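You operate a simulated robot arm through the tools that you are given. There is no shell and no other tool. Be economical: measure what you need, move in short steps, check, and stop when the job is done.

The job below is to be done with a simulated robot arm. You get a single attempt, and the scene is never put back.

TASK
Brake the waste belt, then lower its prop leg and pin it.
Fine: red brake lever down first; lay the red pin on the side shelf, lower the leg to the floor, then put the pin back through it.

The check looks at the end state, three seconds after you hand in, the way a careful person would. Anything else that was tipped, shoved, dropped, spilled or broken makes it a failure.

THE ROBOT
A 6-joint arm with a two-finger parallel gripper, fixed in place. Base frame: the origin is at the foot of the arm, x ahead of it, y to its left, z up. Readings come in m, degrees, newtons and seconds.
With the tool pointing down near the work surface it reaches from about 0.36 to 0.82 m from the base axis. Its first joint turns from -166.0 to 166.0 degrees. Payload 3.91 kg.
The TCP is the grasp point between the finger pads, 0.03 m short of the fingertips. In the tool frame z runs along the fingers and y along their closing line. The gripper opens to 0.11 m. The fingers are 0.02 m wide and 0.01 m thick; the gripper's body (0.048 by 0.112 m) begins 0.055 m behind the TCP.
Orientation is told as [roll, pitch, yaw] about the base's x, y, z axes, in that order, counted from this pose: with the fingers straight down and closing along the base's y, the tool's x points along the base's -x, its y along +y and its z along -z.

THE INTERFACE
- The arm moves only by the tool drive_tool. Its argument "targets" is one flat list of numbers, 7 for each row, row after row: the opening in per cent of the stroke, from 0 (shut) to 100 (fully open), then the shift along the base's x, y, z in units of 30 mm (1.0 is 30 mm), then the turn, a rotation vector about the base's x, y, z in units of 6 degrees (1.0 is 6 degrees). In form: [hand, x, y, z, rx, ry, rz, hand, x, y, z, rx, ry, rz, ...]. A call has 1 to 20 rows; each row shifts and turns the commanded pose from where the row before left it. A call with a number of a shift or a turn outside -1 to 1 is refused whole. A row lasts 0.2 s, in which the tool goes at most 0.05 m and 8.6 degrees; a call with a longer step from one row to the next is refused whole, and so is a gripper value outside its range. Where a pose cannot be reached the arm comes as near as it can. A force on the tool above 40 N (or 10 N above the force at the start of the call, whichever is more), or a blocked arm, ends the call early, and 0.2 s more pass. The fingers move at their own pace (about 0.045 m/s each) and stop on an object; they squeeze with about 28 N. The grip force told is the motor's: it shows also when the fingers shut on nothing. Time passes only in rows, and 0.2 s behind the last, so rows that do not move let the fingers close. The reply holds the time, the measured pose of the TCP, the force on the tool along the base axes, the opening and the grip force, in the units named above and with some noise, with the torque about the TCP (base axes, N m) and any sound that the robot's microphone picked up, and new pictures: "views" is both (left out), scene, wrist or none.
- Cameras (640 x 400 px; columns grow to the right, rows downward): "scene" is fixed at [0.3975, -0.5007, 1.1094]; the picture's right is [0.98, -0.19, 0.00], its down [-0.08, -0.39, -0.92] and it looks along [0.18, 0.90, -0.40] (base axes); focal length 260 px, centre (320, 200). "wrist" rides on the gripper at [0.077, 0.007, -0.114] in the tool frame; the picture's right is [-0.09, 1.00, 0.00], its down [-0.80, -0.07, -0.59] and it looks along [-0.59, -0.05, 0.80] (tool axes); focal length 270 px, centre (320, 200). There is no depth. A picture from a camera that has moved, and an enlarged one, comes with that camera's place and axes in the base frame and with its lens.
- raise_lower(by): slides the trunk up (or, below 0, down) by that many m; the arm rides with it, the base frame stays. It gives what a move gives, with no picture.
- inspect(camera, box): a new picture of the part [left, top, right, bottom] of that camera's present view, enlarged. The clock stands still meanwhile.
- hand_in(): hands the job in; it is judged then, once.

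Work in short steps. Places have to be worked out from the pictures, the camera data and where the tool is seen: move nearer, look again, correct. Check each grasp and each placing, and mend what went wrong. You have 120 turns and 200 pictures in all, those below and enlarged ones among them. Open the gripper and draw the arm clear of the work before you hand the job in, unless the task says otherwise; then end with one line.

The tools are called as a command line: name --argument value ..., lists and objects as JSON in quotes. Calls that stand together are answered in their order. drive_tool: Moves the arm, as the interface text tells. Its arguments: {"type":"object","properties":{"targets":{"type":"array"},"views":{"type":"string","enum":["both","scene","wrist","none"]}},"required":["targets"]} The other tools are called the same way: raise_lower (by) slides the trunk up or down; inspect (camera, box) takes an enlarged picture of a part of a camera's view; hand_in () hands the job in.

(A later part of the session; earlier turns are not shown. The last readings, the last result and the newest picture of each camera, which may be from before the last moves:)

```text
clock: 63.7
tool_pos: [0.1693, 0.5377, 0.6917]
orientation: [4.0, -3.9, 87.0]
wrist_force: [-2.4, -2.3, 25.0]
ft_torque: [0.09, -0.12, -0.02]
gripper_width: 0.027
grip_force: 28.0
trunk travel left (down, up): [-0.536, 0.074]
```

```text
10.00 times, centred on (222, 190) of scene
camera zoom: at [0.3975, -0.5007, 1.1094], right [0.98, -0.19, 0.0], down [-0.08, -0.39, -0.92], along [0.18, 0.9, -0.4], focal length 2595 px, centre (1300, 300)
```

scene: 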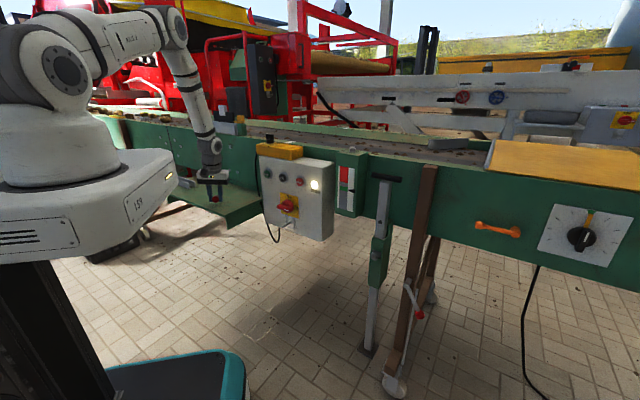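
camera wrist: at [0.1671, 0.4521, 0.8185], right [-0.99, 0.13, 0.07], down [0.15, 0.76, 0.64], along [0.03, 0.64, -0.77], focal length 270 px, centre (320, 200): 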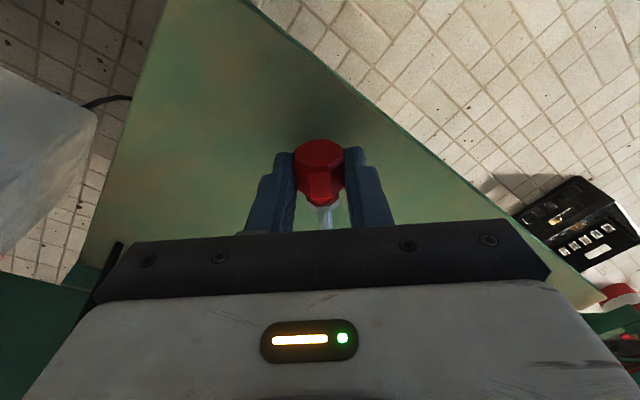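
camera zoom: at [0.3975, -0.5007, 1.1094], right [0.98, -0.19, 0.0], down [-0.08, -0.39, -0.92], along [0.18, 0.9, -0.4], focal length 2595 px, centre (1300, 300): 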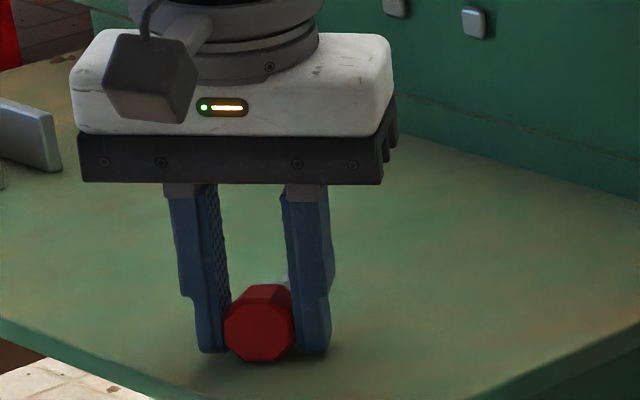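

Contact with the shelf (25 N). I relieve 3 mm and open the fingers slowly.

raise_lower --by 0.003

drive_tool --targets '[28, 0, 0, 0, 0, 0, 0, 32, 0, 0, 0, 0, 0, 0, 40, 0, 0, 0, 0, 0, 0, 55, 0, 0, 0, 0, 0, 0, 55, 0, 0, 0, 0, 0, 0]'

inspect --camera "scene" --box '[190, 170, 254, 210]'

```text
clock: 64.2
tool_pos: [0.1697, 0.5362, 0.6928]
orientation: [3.9, -3.6, 87.0]
wrist_force: [-0.2, 2.6, 8.1]
ft_torque: [0.17, -0.05, 0.03]
gripper_width: 0.0265
grip_force: 27.3
trunk travel left (down, up): [-0.539, 0.071]
```

```text
clock: 65.5
tool_pos: [0.1697, 0.537, 0.6917]
orientation: [3.9, -3.7, 87.1]
wrist_force: [-7.0, 0.4, 7.2]
ft_torque: [-0.08, -0.06, -0.09]
gripper_width: 0.057
grip_force: 0.0
trunk travel left (down, up): [-0.539, 0.071]
camera wrist: at [0.166, 0.4514, 0.8034], right [-0.99, 0.13, 0.07], down [0.15, 0.76, 0.64], along [0.03, 0.64, -0.77], focal length 270 px, centre (320, 200)
```

scene: 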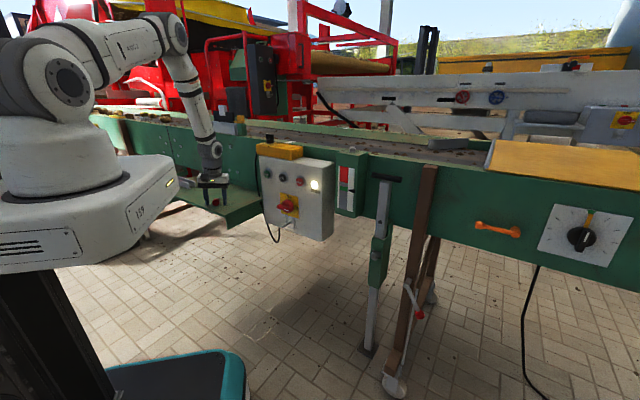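
wrist: 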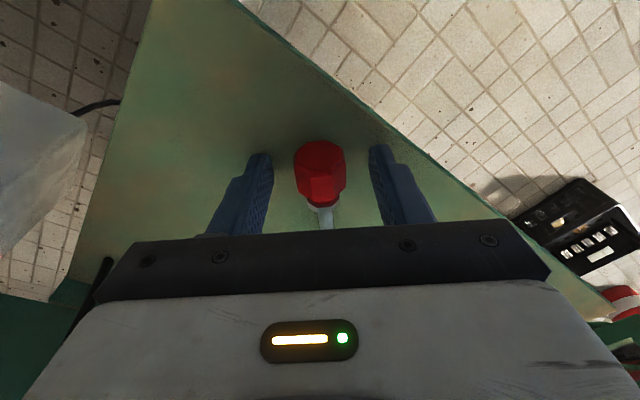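

```text
10.00 times, centred on (222, 190) of scene
camera zoom: at [0.3975, -0.5007, 1.1094], right [0.98, -0.19, 0.0], down [-0.08, -0.39, -0.92], along [0.18, 0.9, -0.4], focal length 2595 px, centre (1300, 300)
```

zoom: 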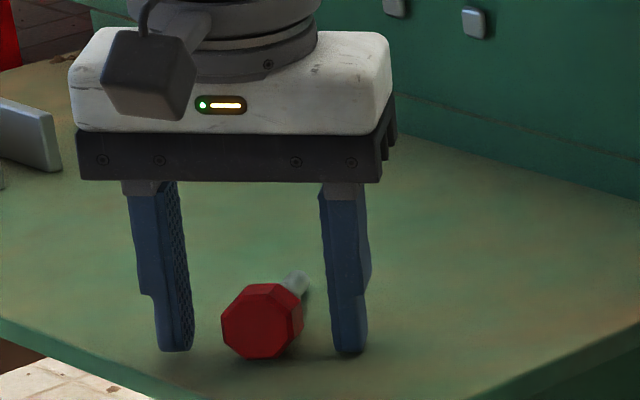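

The pin rests on the shelf. I raise straight up and verify it stays.

raise_lower --by 0.07

drive_tool --targets '[55, 0, 0, 0, 0, 0, 0]' --views "wrist"

inspect --camera "wrist" --box '[240, 60, 420, 220]'

inspect --camera "scene" --box '[190, 170, 254, 210]'

```text
clock: 66.5
tool_pos: [0.1704, 0.5366, 0.7627]
orientation: [3.9, -3.6, 87.1]
wrist_force: [0.1, -0.9, 0.3]
ft_torque: [0.01, 0.03, 0.0]
gripper_width: 0.0607
grip_force: 0.2
trunk travel left (down, up): [-0.609, 0.001]
```

```text
clock: 66.9
tool_pos: [0.171, 0.5374, 0.7626]
orientation: [3.9, -3.7, 87.1]
wrist_force: [-0.2, -0.4, -0.3]
ft_torque: [0.03, -0.01, 0.04]
gripper_width: 0.0607
grip_force: 0.1
trunk travel left (down, up): [-0.609, 0.001]
camera wrist: at [0.1667, 0.4517, 0.873], right [-0.99, 0.13, 0.07], down [0.15, 0.76, 0.64], along [0.03, 0.64, -0.77], focal length 270 px, centre (320, 200)
```

wrist: 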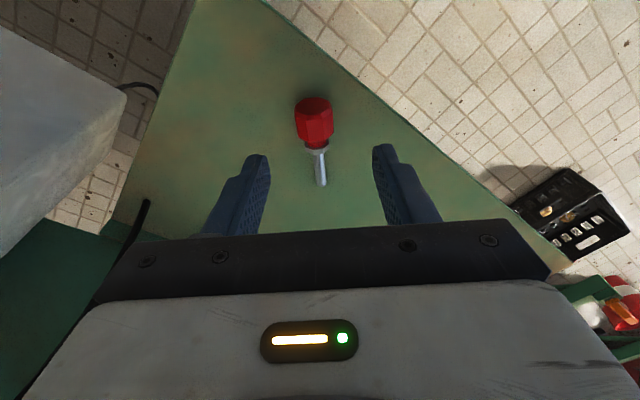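

```text
2.50 times, centred on (330, 140) of wrist
camera zoom: at [0.1667, 0.4517, 0.873], right [-0.99, 0.13, 0.07], down [0.15, 0.76, 0.64], along [0.03, 0.64, -0.77], focal length 676 px, centre (295, 350)
```

zoom: 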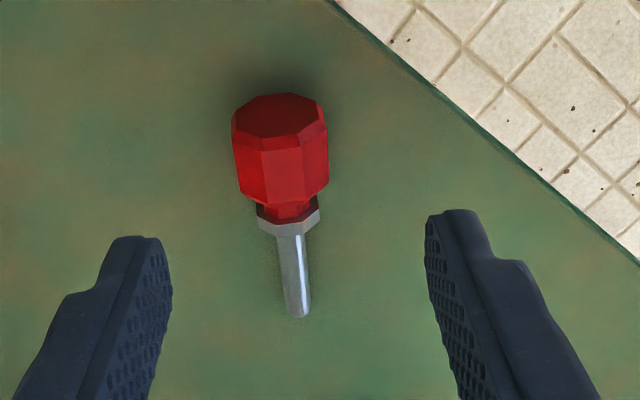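

```text
10.00 times, centred on (222, 190) of scene
camera zoom: at [0.3975, -0.5007, 1.1094], right [0.98, -0.19, 0.0], down [-0.08, -0.39, -0.92], along [0.18, 0.9, -0.4], focal length 2595 px, centre (1300, 300)
```

zoom: 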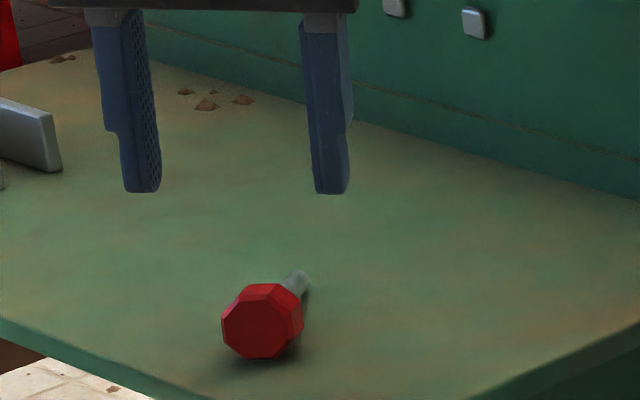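

The pin is safely on the shelf: knob ≈(0.168,0.539,0.674), shaft pointing at azimuth ≈87°. I retreat, empty-handed, toward the open area in front of the leg to sort out the wrist and lower the leg next.

drive_tool --targets '[55, 0, -0.8, 0.3, 0, 0, 0, 55, 0, -0.8, 0.3, 0, 0, 0, 55, 0.2, -0.8, 0, 0, 0, 0, 55, 0.6, -0.8, 0, 0, 0, 0, 55, 0.8, -0.8, 0, 0, 0, 0, 55, 0.8, -0.8, 0, 0, 0, 0, 55, 0.9, -0.8, 0, 0, 0, 0, 55, 0.9, -0.8, 0, 0, 0, 0, 55, 0.9, -0.8, 0, 0, 0, 0, 55, 0.9, -0.8, 0, 0, 0, 0]'

```text
clock: 69.1
tool_pos: [0.351, 0.2952, 0.7801]
orientation: [4.0, -3.6, 87.2]
wrist_force: [0.4, -0.1, 0.0]
ft_torque: [0.0, 0.07, -0.01]
gripper_width: 0.0604
grip_force: 0.0
trunk travel left (down, up): [-0.609, 0.001]
camera wrist: at [0.348, 0.2102, 0.8905], right [-0.99, 0.13, 0.07], down [0.15, 0.76, 0.64], along [0.03, 0.64, -0.77], focal length 270 px, centre (320, 200)
```

scene: 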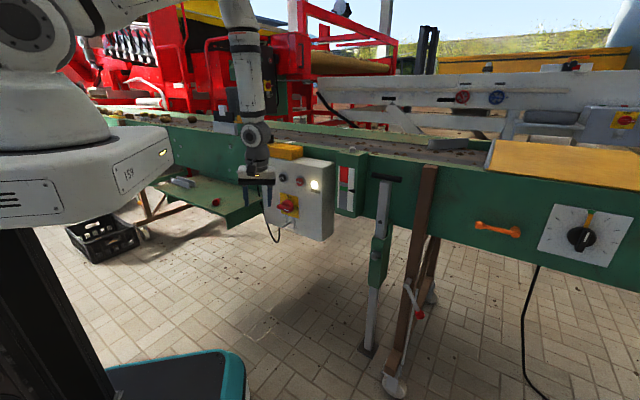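
wrist: 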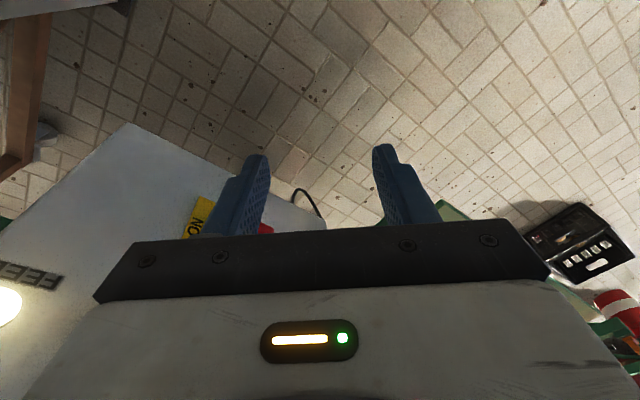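

That all tracked fine. I continue to the open area, levelling the tool and yawing back to 45°.

drive_tool --targets '[55, 0.6, -0.9, 0, -0.32, -0.32, 0, 55, 0.6, -0.9, 0, -0.32, -0.32, 0, 55, 0.6, -0.9, 0, 0, 0, 0, 55, 0.6, -0.9, 0, 0, 0, -0.7, 55, 0.6, -0.9, 0, 0, 0, -0.7, 55, 0.6, -0.9, 0, 0, 0, -0.7, 55, 0.6, -0.9, 0, 0, 0, -0.7, 55, 0.6, -0.9, 0, 0, 0, -0.7, 55, 0, 0, 0, 0, 0, -0.7, 55, 0, 0, 0, 0, 0, -0.7, 55, 0, 0, 0, 0, 0, -0.7, 55, 0, 0, 0, 0, 0, -0.7, 55, 0, 0, 0, 0, 0, -0.7]'

raise_lower --by -0.2

```text
clock: 71.9
tool_pos: [0.4727, 0.0761, 0.7702]
orientation: [0.1, -0.5, 45.2]
wrist_force: [-0.7, 0.4, -0.9]
ft_torque: [0.02, 0.0, 0.01]
gripper_width: 0.0603
grip_force: 0.1
out of reach, approached as far as the arm can: row 7, 8, 9, 10
trunk travel left (down, up): [-0.609, 0.001]
camera wrist: at [0.4141, 0.0251, 0.8852], right [-0.64, 0.76, 0.0], down [0.61, 0.51, 0.6], along [0.46, 0.39, -0.8], focal length 270 px, centre (320, 200)
```

scene: 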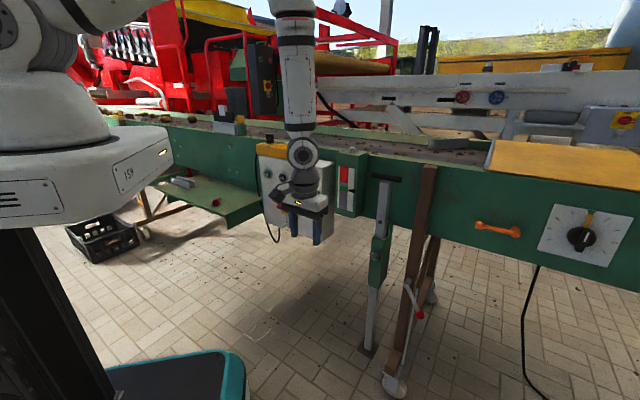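
wrist: 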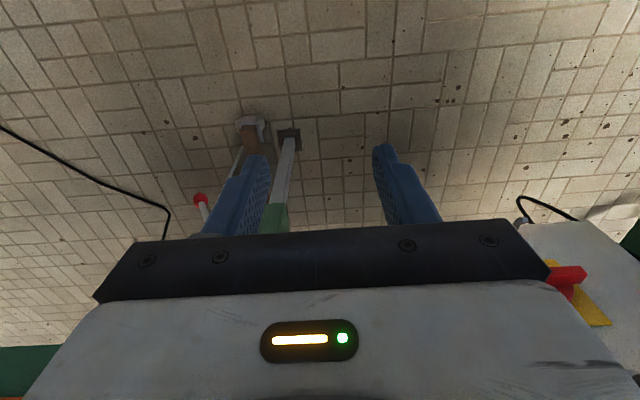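

```text
clock: 74.1
tool_pos: [0.474, 0.0781, 0.5708]
orientation: [0.3, -0.5, 45.2]
wrist_force: [0.4, 1.2, -0.2]
ft_torque: [-0.01, 0.02, -0.01]
gripper_width: 0.0607
grip_force: 0.0
trunk travel left (down, up): [-0.409, 0.201]
```

Wrist orientation is exact again. Now I raise the trunk and tilt the tool 45° in front of the T-handle to look at it.

raise_lower --by 0.15

drive_tool --targets '[30, 0.3, -0.3, 0.3, 0.663, -0.663, 0, 30, 0.3, -0.3, 0.3, 0.663, -0.663, 0, 30, 0.3, -0.3, 0.3, 0.663, -0.663, 0, 30, 0.3, -0.3, 0.3, 0.663, -0.663, 0, 30, 0.3, -0.3, 0.3, 0.663, -0.663, 0, 30, 0.3, -0.3, 0.3, 0.663, -0.663, 0, 30, 0.3, -0.3, 0.3, 0.663, -0.663, 0, 30, 0.3, -0.3, 0.3, 0.663, -0.663, 0]'

```text
clock: 75.8
tool_pos: [0.4749, 0.0764, 0.7204]
orientation: [0.2, -0.5, 45.2]
wrist_force: [0.1, -0.2, 0.3]
ft_torque: [0.01, 0.03, 0.04]
gripper_width: 0.0604
grip_force: 0.1
trunk travel left (down, up): [-0.559, 0.051]
```

```text
clock: 77.7
tool_pos: [0.5188, 0.0255, 0.7761]
orientation: [2.9, -33.1, 45.2]
wrist_force: [0.7, 0.6, 0.4]
ft_torque: [-0.01, -0.01, 0.07]
gripper_width: 0.0331
grip_force: 0.1
out of reach, approached as far as the arm can: row 1, 2, 3
trunk travel left (down, up): [-0.559, 0.051]
camera wrist: at [0.4295, -0.065, 0.8311], right [-0.67, 0.73, 0.09], down [0.32, 0.18, 0.93], along [0.67, 0.66, -0.35], focal length 270 px, centre (320, 200)
```

scene: 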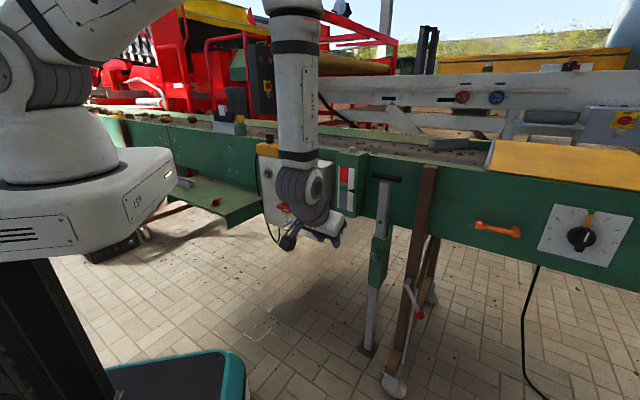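
wrist: 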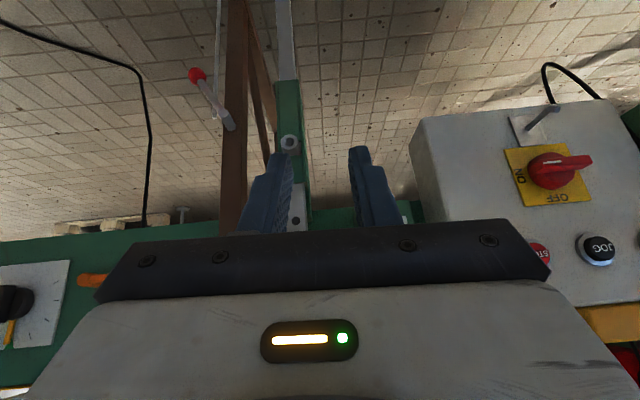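

Nearly there. I complete the tilt, raise further and shift u a bit.

drive_tool --targets '[0, 0.2, -0.2, 0.6, 0.69, -0.69, 0, 0, 0.2, -0.2, 0.6, 0.69, -0.69, 0, 0, 0.2, -0.2, 0.6, 0, 0, 0, 0, 0, 0, 0.6, 0, 0, 0, 0, 0, 0, 0.6, 0, 0, 0]'

inspect --camera "scene" --box '[320, 140, 480, 240]'

```text
clock: 78.8
tool_pos: [0.5338, 0.0062, 0.865]
orientation: [2.7, -44.8, 45.3]
wrist_force: [0.1, -1.0, -0.5]
ft_torque: [0.02, -0.01, -0.02]
gripper_width: 0.0002
grip_force: 28.3
trunk travel left (down, up): [-0.559, 0.051]
camera wrist: at [0.4378, -0.0895, 0.892], right [-0.69, 0.72, 0.1], down [0.18, 0.04, 0.98], along [0.7, 0.69, -0.15], focal length 270 px, centre (320, 200)
```

scene: 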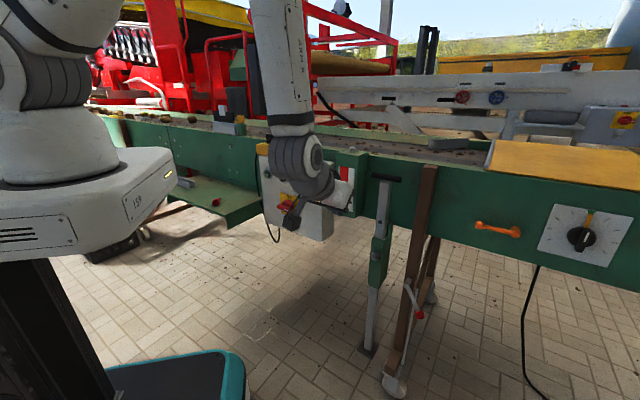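
wrist: 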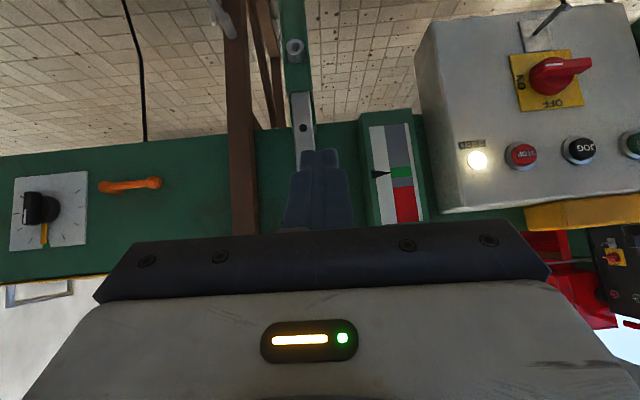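

```text
4.00 times, centred on (400, 190) of scene
camera zoom: at [0.3975, -0.5007, 1.1094], right [0.98, -0.19, 0.0], down [-0.08, -0.39, -0.92], along [0.18, 0.9, -0.4], focal length 1038 px, centre (0, 240)
```

zoom: 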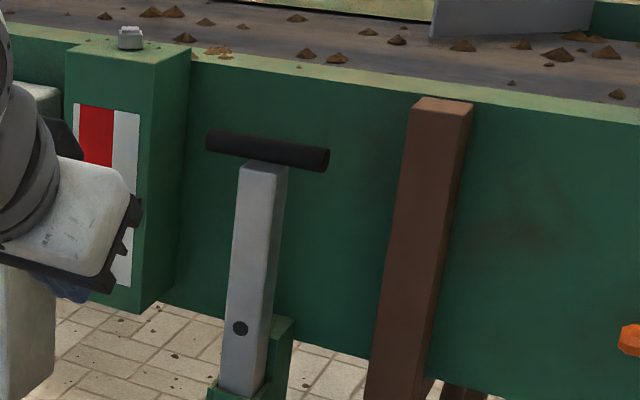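

Handle bar located at about (0.737,0.183,0.861), 92 mm long, axis along u. I raise the trunk slightly, correct the small roll error and bring the shut fingertips above the bar's centre.

raise_lower --by 0.05

drive_tool --targets '[0, 0.4, 0.35, 0.5, -0.225, -0.225, -0.32, 0, 0.6, 0.55, 0.2, 0, 0, 0, 0, 0.8, 0.7, 0, 0, 0, 0, 0, 0.8, 0.7, 0, 0, 0, 0, 0, 0.8, 0.7, 0, 0, 0, 0, 0, 0.8, 0.7, 0, 0, 0, 0, 0, 0.8, 0.7, 0, 0, 0, 0, 0, 0.8, 0.7, 0, 0, 0, 0]'

inspect --camera "scene" --box '[320, 120, 480, 220]'

```text
clock: 79.8
tool_pos: [0.5338, 0.0062, 0.9141]
orientation: [2.9, -44.9, 45.4]
wrist_force: [0.5, -0.3, 0.1]
ft_torque: [0.03, 0.0, 0.01]
gripper_width: 0.0
grip_force: 27.4
trunk travel left (down, up): [-0.609, 0.001]
```

```text
clock: 81.6
tool_pos: [0.7085, 0.1609, 0.9348]
orientation: [0.2, -44.7, 45.2]
wrist_force: [-0.1, -0.1, 0.3]
ft_torque: [0.01, 0.02, -0.02]
gripper_width: 0.0
grip_force: 27.8
trunk travel left (down, up): [-0.609, 0.001]
camera wrist: at [0.6079, 0.0687, 0.9633], right [-0.66, 0.74, 0.06], down [0.16, 0.06, 0.99], along [0.73, 0.67, -0.15], focal length 270 px, centre (320, 200)
```

scene: 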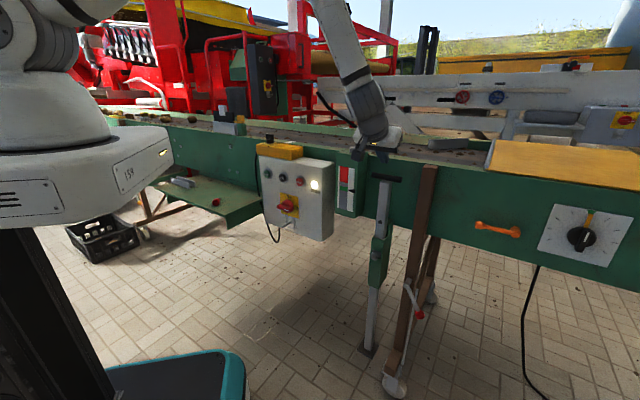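
wrist: 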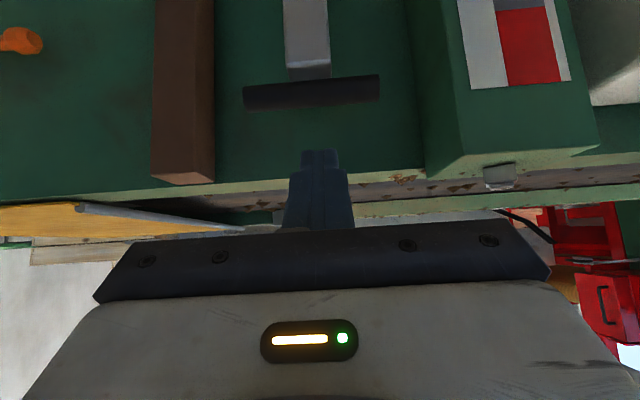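

```text
4.00 times, centred on (400, 170) of scene
camera zoom: at [0.3975, -0.5007, 1.1094], right [0.98, -0.19, 0.0], down [-0.08, -0.39, -0.92], along [0.18, 0.9, -0.4], focal length 1038 px, centre (0, 320)
```

zoom: 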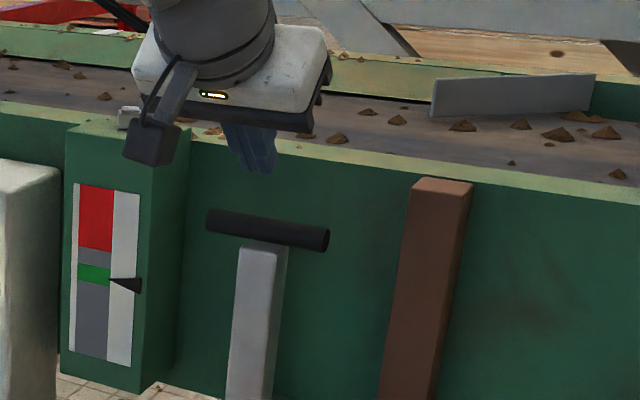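

The bar is confirmed at (0.737,0.185,0.861). I align over its centre and press down gently about 5 cm first.

drive_tool --targets '[0, 0.32, 0.23, 0, 0, 0, 0, 0, 0.32, 0.23, -0.2, 0, 0, 0, 0, 0, 0, -0.35, 0, 0, 0, 0, 0, 0, -0.35, 0, 0, 0, 0, 0, 0, -0.3, 0, 0, 0, 0, 0, 0, -0.3, 0, 0, 0, 0, 0, 0, -0.3, 0, 0, 0]'

inspect --camera "scene" --box '[320, 120, 480, 220]'

```text
clock: 83.2
tool_pos: [0.7254, 0.1726, 0.8805]
orientation: [0.2, -44.7, 45.2]
wrist_force: [0.2, 0.4, 0.0]
ft_torque: [0.02, 0.0, 0.02]
gripper_width: 0.0001
grip_force: 28.7
trunk travel left (down, up): [-0.609, 0.001]
camera wrist: at [0.6268, 0.0816, 0.9088], right [-0.66, 0.74, 0.06], down [0.16, 0.06, 0.99], along [0.73, 0.67, -0.15], focal length 270 px, centre (320, 200)
```

scene: 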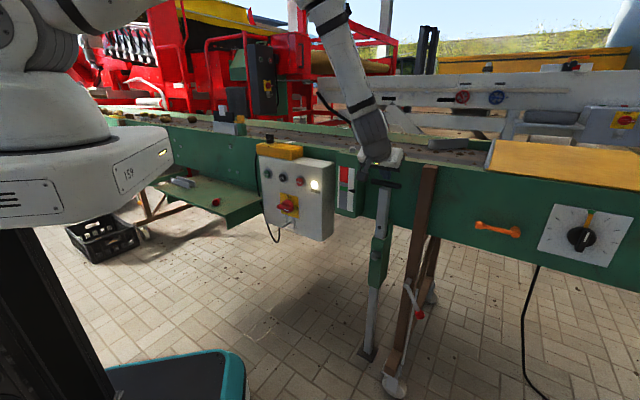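
wrist: 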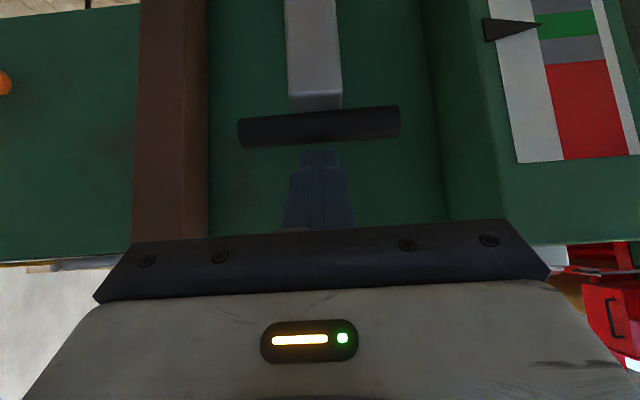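

```text
4.00 times, centred on (400, 170) of scene
camera zoom: at [0.3975, -0.5007, 1.1094], right [0.98, -0.19, 0.0], down [-0.08, -0.39, -0.92], along [0.18, 0.9, -0.4], focal length 1038 px, centre (0, 320)
```

zoom: 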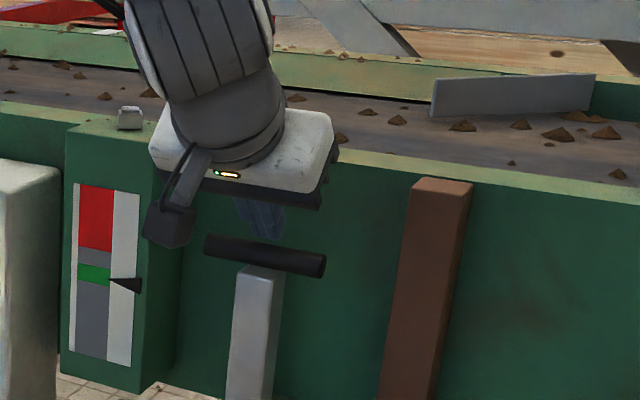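

The bar has moved down about 2 cm with almost no force. I continue down until the foot meets the floor, with force guard.

drive_tool --targets '[0, 0, 0, -0.3, 0, 0, 0, 0, 0, 0, -0.3, 0, 0, 0, 0, 0, 0, -0.3, 0, 0, 0, 0, 0, 0, -0.3, 0, 0, 0, 0, 0, 0, -0.3, 0, 0, 0, 0, 0, 0, -0.3, 0, 0, 0, 0, 0, 0, -0.3, 0, 0, 0, 0, 0, 0, -0.3, 0, 0, 0, 0, 0, 0, -0.3, 0, 0, 0]'

inspect --camera "scene" --box '[320, 140, 480, 240]'

inspect --camera "scene" --box '[330, 300, 430, 380]'

```text
clock: 85.2
tool_pos: [0.7288, 0.1717, 0.7983]
orientation: [0.2, -44.7, 45.2]
wrist_force: [0.4, 0.7, 0.7]
ft_torque: [0.0, 0.01, -0.02]
gripper_width: 0.0001
grip_force: 27.9
trunk travel left (down, up): [-0.609, 0.001]
camera wrist: at [0.6274, 0.0795, 0.8265], right [-0.66, 0.74, 0.06], down [0.16, 0.06, 0.99], along [0.73, 0.67, -0.16], focal length 270 px, centre (320, 200)
```

scene: 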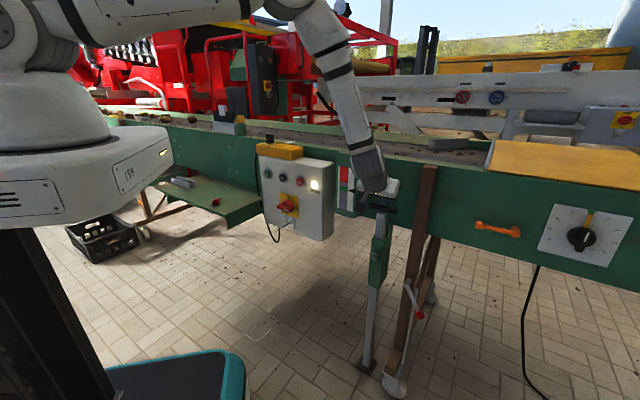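
wrist: 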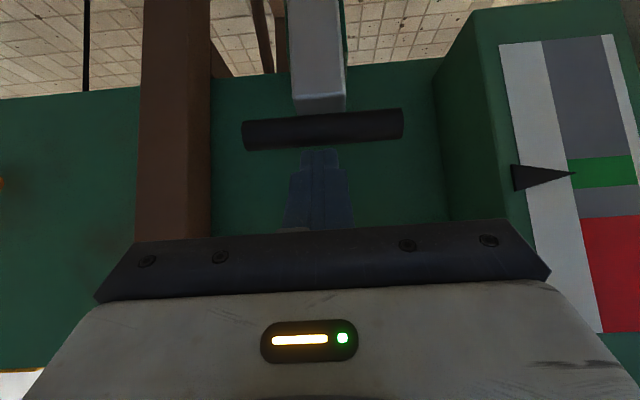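

```text
4.00 times, centred on (400, 190) of scene
camera zoom: at [0.3975, -0.5007, 1.1094], right [0.98, -0.19, 0.0], down [-0.08, -0.39, -0.92], along [0.18, 0.9, -0.4], focal length 1038 px, centre (0, 240)
```

zoom: 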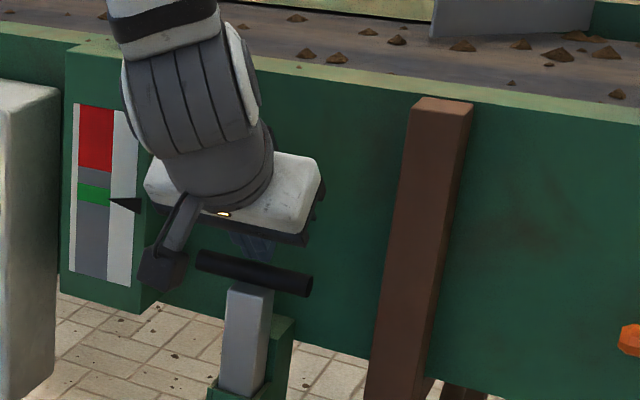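

```text
5.00 times, centred on (380, 340) of scene
camera zoom: at [0.3975, -0.5007, 1.1094], right [0.98, -0.19, 0.0], down [-0.08, -0.39, -0.92], along [0.18, 0.9, -0.4], focal length 1298 px, centre (20, -500)
```

zoom: 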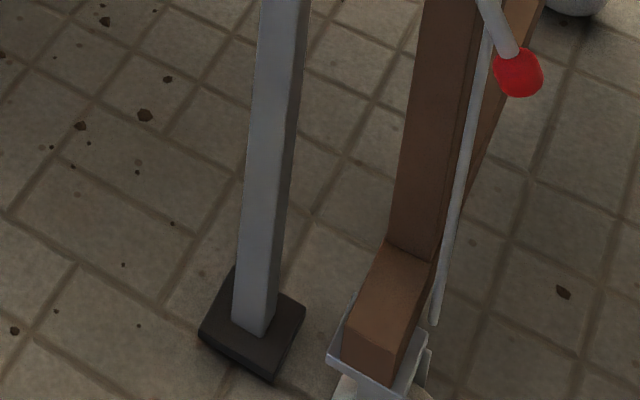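

The foot is close to the floor. I press further in 5 mm steps until contact.

drive_tool --targets '[0, 0, 0, -0.17, 0, 0, 0, 0, 0, 0, -0.17, 0, 0, 0, 0, 0, 0, -0.17, 0, 0, 0, 0, 0, 0, -0.17, 0, 0, 0, 0, 0, 0, -0.17, 0, 0, 0, 0, 0, 0, -0.17, 0, 0, 0]'

inspect --camera "scene" --box '[340, 180, 440, 280]'

inspect --camera "scene" --box '[330, 310, 430, 390]'

```text
clock: 86.6
tool_pos: [0.7348, 0.1747, 0.777]
orientation: [-0.2, -45.8, 45.4]
wrist_force: [4.9, 3.8, 7.2]
ft_torque: [0.21, -0.16, 0.04]
gripper_width: 0.0001
grip_force: 28.0
trunk travel left (down, up): [-0.609, 0.001]
stopped in row 6: the force on the tool passed its limit (the readings are from after the stop); the commanded pose is now the measured one
camera wrist: at [0.635, 0.0826, 0.8024], right [-0.67, 0.74, 0.06], down [0.14, 0.05, 0.99], along [0.73, 0.67, -0.14], focal length 270 px, centre (320, 200)
```

scene: 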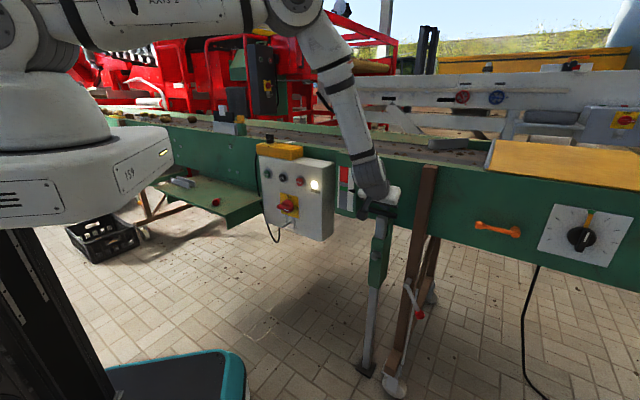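
wrist: 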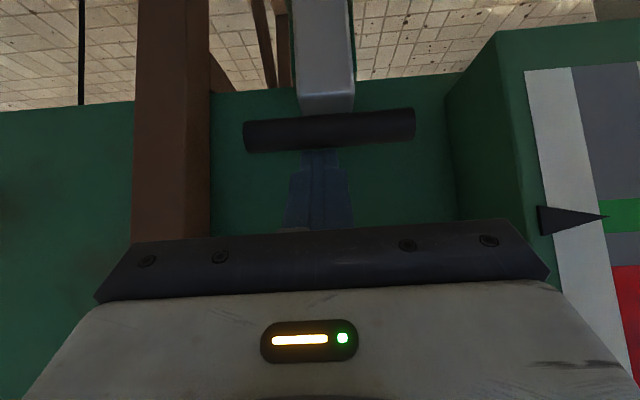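

```text
4.00 times, centred on (390, 230) of scene
camera zoom: at [0.3975, -0.5007, 1.1094], right [0.98, -0.19, 0.0], down [-0.08, -0.39, -0.92], along [0.18, 0.9, -0.4], focal length 1038 px, centre (40, 80)
```

zoom: 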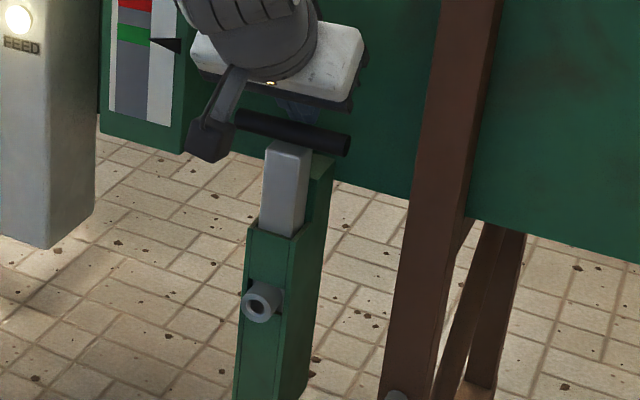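

```text
5.00 times, centred on (380, 350) of scene
camera zoom: at [0.3975, -0.5007, 1.1094], right [0.98, -0.19, 0.0], down [-0.08, -0.39, -0.92], along [0.18, 0.9, -0.4], focal length 1298 px, centre (20, -550)
```

zoom: 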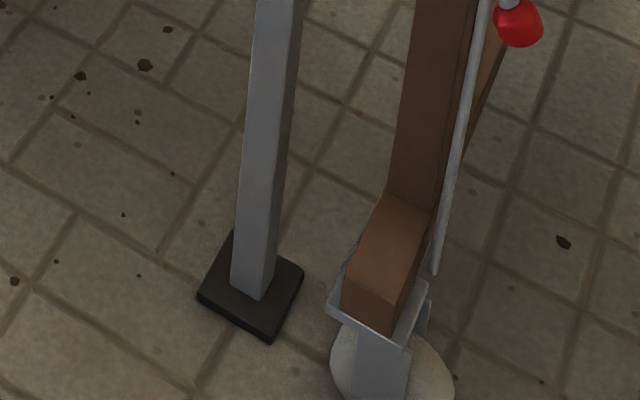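

Contact at a bar drop of 0.122 m, matching the hole spacing (0.123 m). I lift off and back away, then check the foot and the hole alignment.

drive_tool --targets '[0, -0.1, -0.1, 0.5, 0, 0, 0, 0, -0.3, -0.3, 0.6, 0, 0, 0, 0, -0.7, -0.7, 0.2, 0, 0, 0, 0, -0.8, -0.8, -0.3, 0, 0, 0, 0, -0.8, -0.8, -0.6, 0, 0, 0, 0, -0.8, -0.8, -0.8, 0, 0, 0, 0, -0.7, -0.7, -0.8, 0, 0, 0, 0, 0, 0, -0.8, 0, 0, 0]'

raise_lower --by -0.1

inspect --camera "wrist" --box '[240, 0, 440, 150]'

inspect --camera "scene" --box '[350, 200, 410, 270]'

inspect --camera "scene" --box '[340, 330, 400, 390]'

```text
clock: 88.4
tool_pos: [0.6057, 0.0485, 0.7173]
orientation: [-0.2, -45.6, 45.5]
wrist_force: [0.1, -0.3, -0.4]
ft_torque: [-0.03, -0.04, 0.0]
gripper_width: 0.0
grip_force: 27.6
trunk travel left (down, up): [-0.609, 0.001]
camera wrist: at [0.5049, -0.0448, 0.7423], right [-0.67, 0.74, 0.06], down [0.14, 0.05, 0.99], along [0.73, 0.67, -0.14], focal length 270 px, centre (320, 200)
```

scene: 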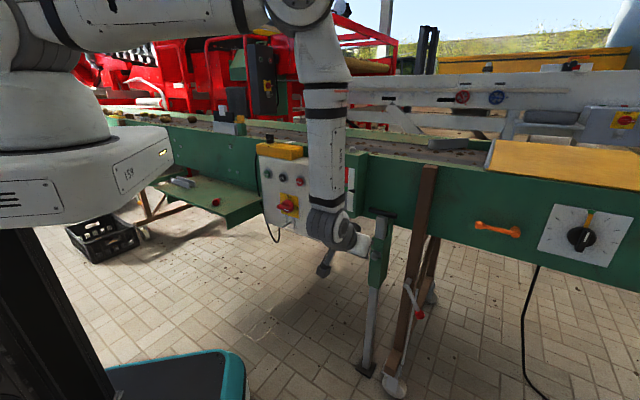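
wrist: 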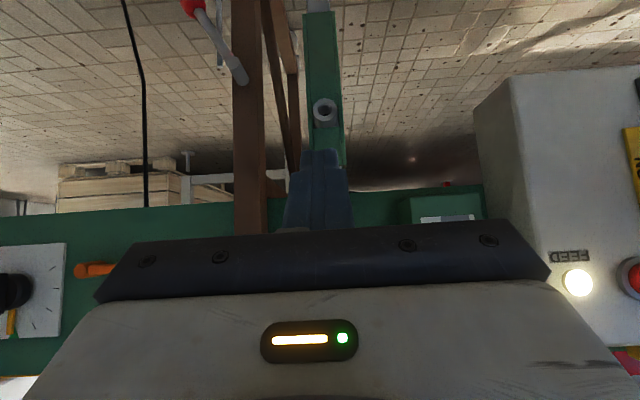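

```text
clock: 89.7
tool_pos: [0.6042, 0.0478, 0.6162]
orientation: [-0.2, -45.5, 45.5]
wrist_force: [0.1, 0.0, 0.6]
ft_torque: [0.0, -0.03, 0.02]
gripper_width: 0.0
grip_force: 28.3
trunk travel left (down, up): [-0.509, 0.101]
```

```text
2.67 times, centred on (340, 75) of wrist
camera zoom: at [0.5046, -0.0446, 0.6426], right [-0.67, 0.74, 0.06], down [0.14, 0.05, 0.99], along [0.73, 0.67, -0.14], focal length 721 px, centre (267, 533)
```

zoom: 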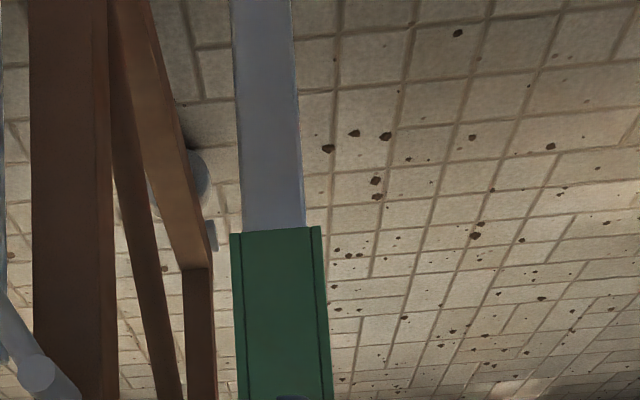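

```text
5.71 times, centred on (380, 235) of scene
camera zoom: at [0.3975, -0.5007, 1.1094], right [0.98, -0.19, 0.0], down [-0.08, -0.39, -0.92], along [0.18, 0.9, -0.4], focal length 1483 px, centre (-23, 0)
```

zoom: 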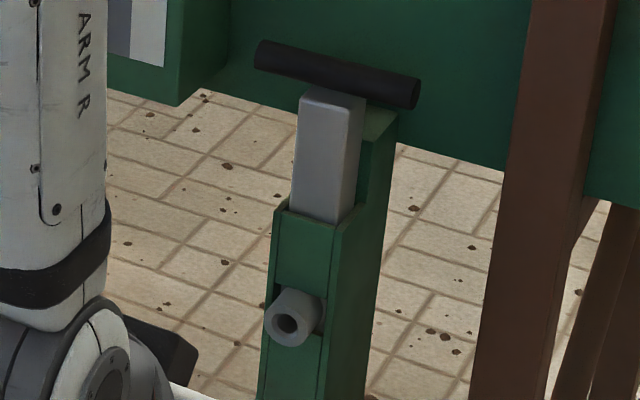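

```text
6.67 times, centred on (370, 360) of scene
camera zoom: at [0.3975, -0.5007, 1.1094], right [0.98, -0.19, 0.0], down [-0.08, -0.39, -0.92], along [0.18, 0.9, -0.4], focal length 1730 px, centre (-13, -867)
```

zoom: 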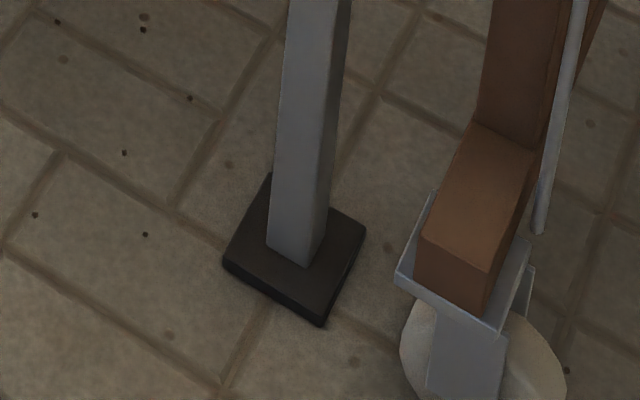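

The foot sits on the floor. I open the fingers to look straight into the collar for hole alignment.

drive_tool --targets '[100, 0, 0, 0, 0, 0, 0, 100, 0, 0, 0, 0, 0, 0, 100, 0, 0, 0, 0, 0, 0, 100, 0, 0, 0, 0, 0, 0, 100, 0, 0, 0, 0, 0, 0]' --views "none"

inspect --camera "wrist" --box '[290, 150, 370, 220]'

```text
clock: 90.9
tool_pos: [0.6037, 0.0476, 0.6169]
orientation: [-0.2, -45.5, 45.5]
wrist_force: [-0.1, -0.4, 0.5]
ft_torque: [-0.01, 0.0, 0.01]
gripper_width: 0.1045
grip_force: 0.1
trunk travel left (down, up): [-0.509, 0.101]
```

```text
5.71 times, centred on (330, 185) of wrist
camera zoom: at [0.5046, -0.0446, 0.6425], right [-0.67, 0.74, 0.06], down [0.15, 0.05, 0.99], along [0.73, 0.67, -0.14], focal length 1544 px, centre (263, 286)
```

zoom: 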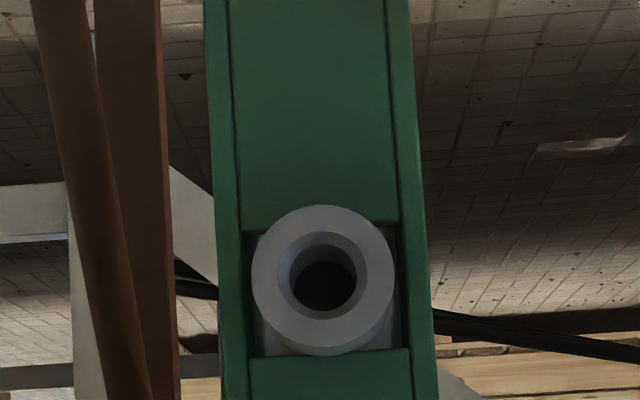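

The dark bore is fully round inside the collar: the leg hole is aligned. Now I go back for the pin: trunk up, tilt reduced to 30°, swinging round in front of the cabinet.

raise_lower --by 0.1

drive_tool --targets '[60, -0.85, 0.6, 0.5, -0.59, 0.59, 0, 60, -0.85, 0.7, 0.5, -0.59, 0.59, 0, 60, -0.85, 0.84, 0.5, -0.59, 0.59, 0, 60, -0.85, 0.84, 0.5, 0, 0, 0.7, 60, -0.85, 0.84, 0.5, 0, 0, 0.7, 60, -0.85, 0.84, 0.4, 0, 0, 0.7, 60, -0.85, 0.84, 0, 0, 0, 0.7, 60, -0.85, 0.84, 0, 0, 0, 0.7]'

```text
clock: 92.2
tool_pos: [0.604, 0.0477, 0.7157]
orientation: [-0.1, -45.5, 45.6]
wrist_force: [0.3, -0.1, 0.0]
ft_torque: [-0.02, 0.03, -0.02]
gripper_width: 0.1102
grip_force: 0.0
trunk travel left (down, up): [-0.609, 0.001]
```

```text
clock: 94.0
tool_pos: [0.4027, 0.2391, 0.8046]
orientation: [-0.1, -30.5, 66.5]
wrist_force: [-0.8, -0.6, 0.3]
ft_torque: [0.04, 0.04, 0.01]
gripper_width: 0.0658
grip_force: 0.1
trunk travel left (down, up): [-0.609, 0.001]
camera wrist: at [0.3465, 0.1276, 0.8653], right [-0.88, 0.47, 0.04], down [0.22, 0.33, 0.92], along [0.42, 0.82, -0.39], focal length 270 px, centre (320, 200)
```

scene: 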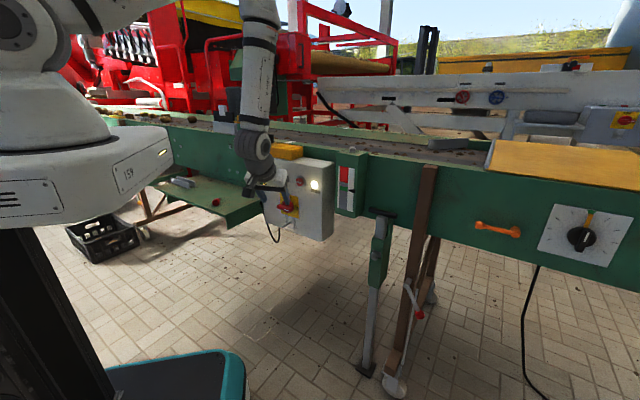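
wrist: 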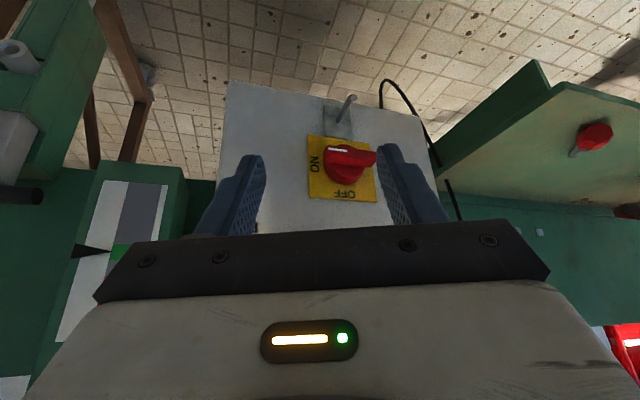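

Tracking exactly. I continue on to just behind the pin at the shelf, finishing the yaw to 87°.

drive_tool --targets '[60, -0.9, 0.6, 0, 0, 0, 0, 60, -0.95, 0.7, 0, 0, 0, 0.69, 60, -0.95, 0.8, 0, 0, 0, 0.69, 60, -0.95, 0.8, 0, 0, 0, 0.69, 60, -0.95, 0.8, 0, 0, 0, 0.69, 60, -0.95, 0.8, 0, 0, 0, 0.69, 60, -0.95, 0.8, 0, 0, 0, 0, 60, -0.95, 0.8, 0, 0, 0, 0]'

inspect --camera "wrist" --box '[220, 50, 420, 220]'

```text
clock: 95.8
tool_pos: [0.1718, 0.4206, 0.8037]
orientation: [-0.1, -30.5, 87.1]
wrist_force: [-0.1, -0.8, 0.2]
ft_torque: [0.01, 0.01, 0.01]
gripper_width: 0.0661
grip_force: 0.0
trunk travel left (down, up): [-0.609, 0.001]
camera wrist: at [0.1584, 0.2943, 0.8643], right [-0.99, 0.13, 0.04], down [0.09, 0.38, 0.92], along [0.1, 0.91, -0.39], focal length 270 px, centre (320, 200)
```

scene: 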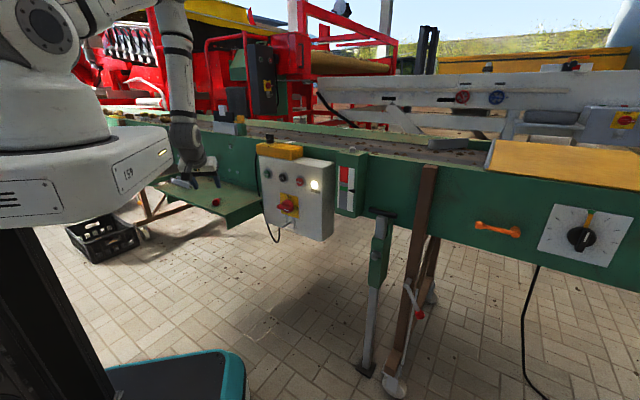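
wrist: 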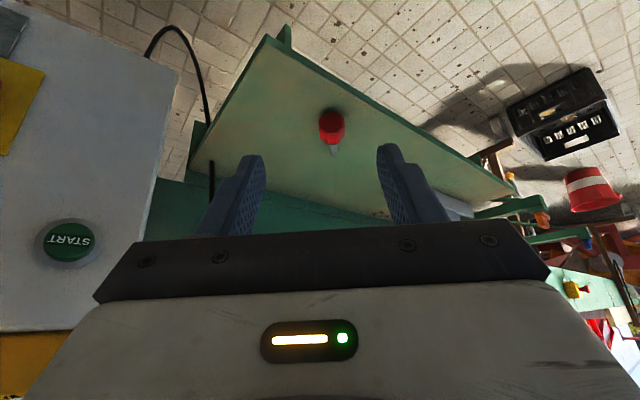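

```text
2.35 times, centred on (320, 135) of wrist
camera zoom: at [0.1584, 0.2943, 0.8643], right [-0.99, 0.13, 0.04], down [0.09, 0.38, 0.92], along [0.1, 0.91, -0.39], focal length 636 px, centre (320, 353)
```

zoom: 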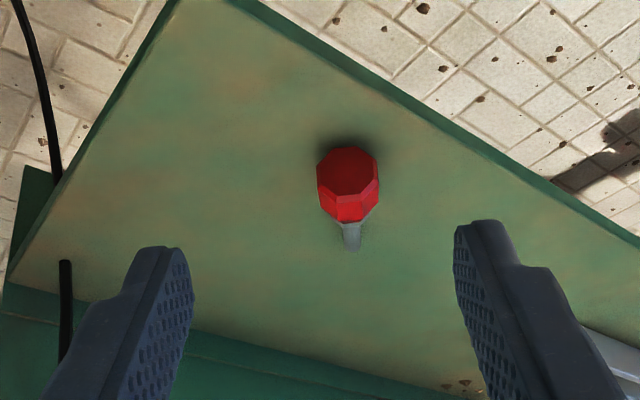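

The pin is where I left it: knob (0.168,0.5385,0.673), aligned with the tool. I approach along the tool axis toward a grasp near the fingertips.

drive_tool --targets '[60, -0.07, 0.85, -0.63, 0, 0, 0, 60, -0.07, 0.85, -0.63, 0, 0, 0, 60, -0.07, 0.85, -0.63, 0, 0, 0, 60, 0.013, 0.253, -0.431, 0, 0, 0, 60, 0.013, 0.253, -0.431, 0, 0, 0]'

inspect --camera "scene" --box '[180, 165, 260, 215]'

inspect --camera "wrist" --box '[220, 80, 420, 230]'

```text
clock: 97.0
tool_pos: [0.1671, 0.511, 0.7203]
orientation: [-0.1, -30.5, 87.0]
wrist_force: [1.3, 0.4, -0.7]
ft_torque: [-0.02, 0.01, -0.01]
gripper_width: 0.0661
grip_force: 0.0
trunk travel left (down, up): [-0.609, 0.001]
camera wrist: at [0.1545, 0.387, 0.7808], right [-0.99, 0.13, 0.04], down [0.09, 0.38, 0.92], along [0.1, 0.91, -0.39], focal length 270 px, centre (320, 200)
```

scene: 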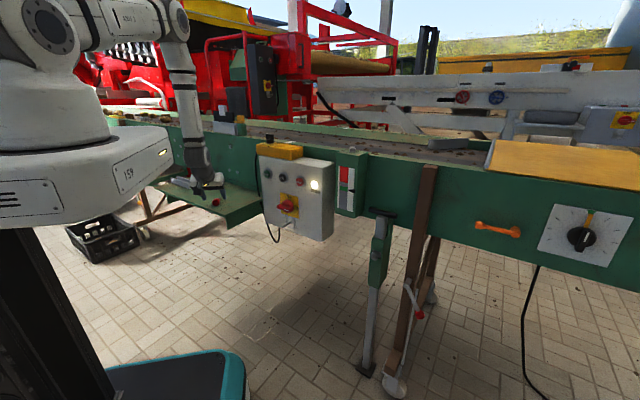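
wrist: 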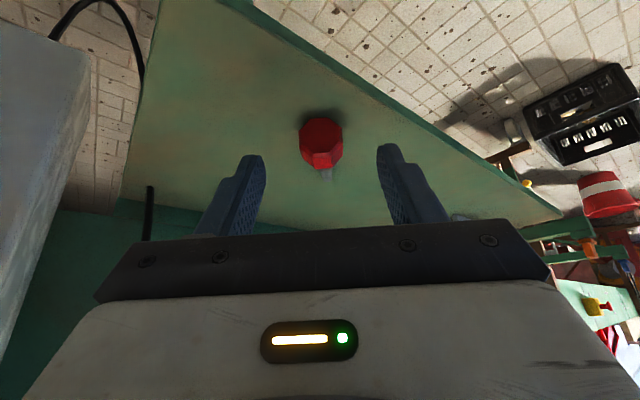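

```text
8.00 times, centred on (220, 190) of scene
camera zoom: at [0.3975, -0.5007, 1.1094], right [0.98, -0.19, 0.0], down [-0.08, -0.39, -0.92], along [0.18, 0.9, -0.4], focal length 2076 px, centre (1120, 280)
```

zoom: 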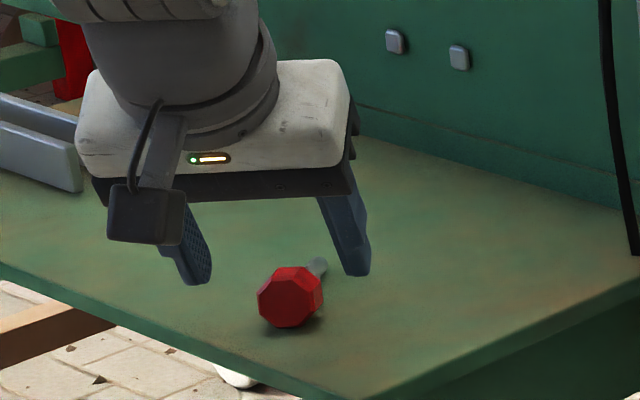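

```text
2.67 times, centred on (320, 155) of wrist
camera zoom: at [0.1545, 0.387, 0.7808], right [-0.99, 0.13, 0.04], down [0.09, 0.38, 0.92], along [0.1, 0.91, -0.39], focal length 721 px, centre (320, 320)
```

zoom: 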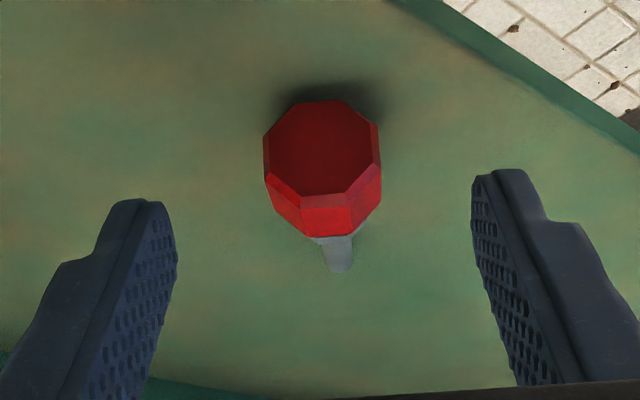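

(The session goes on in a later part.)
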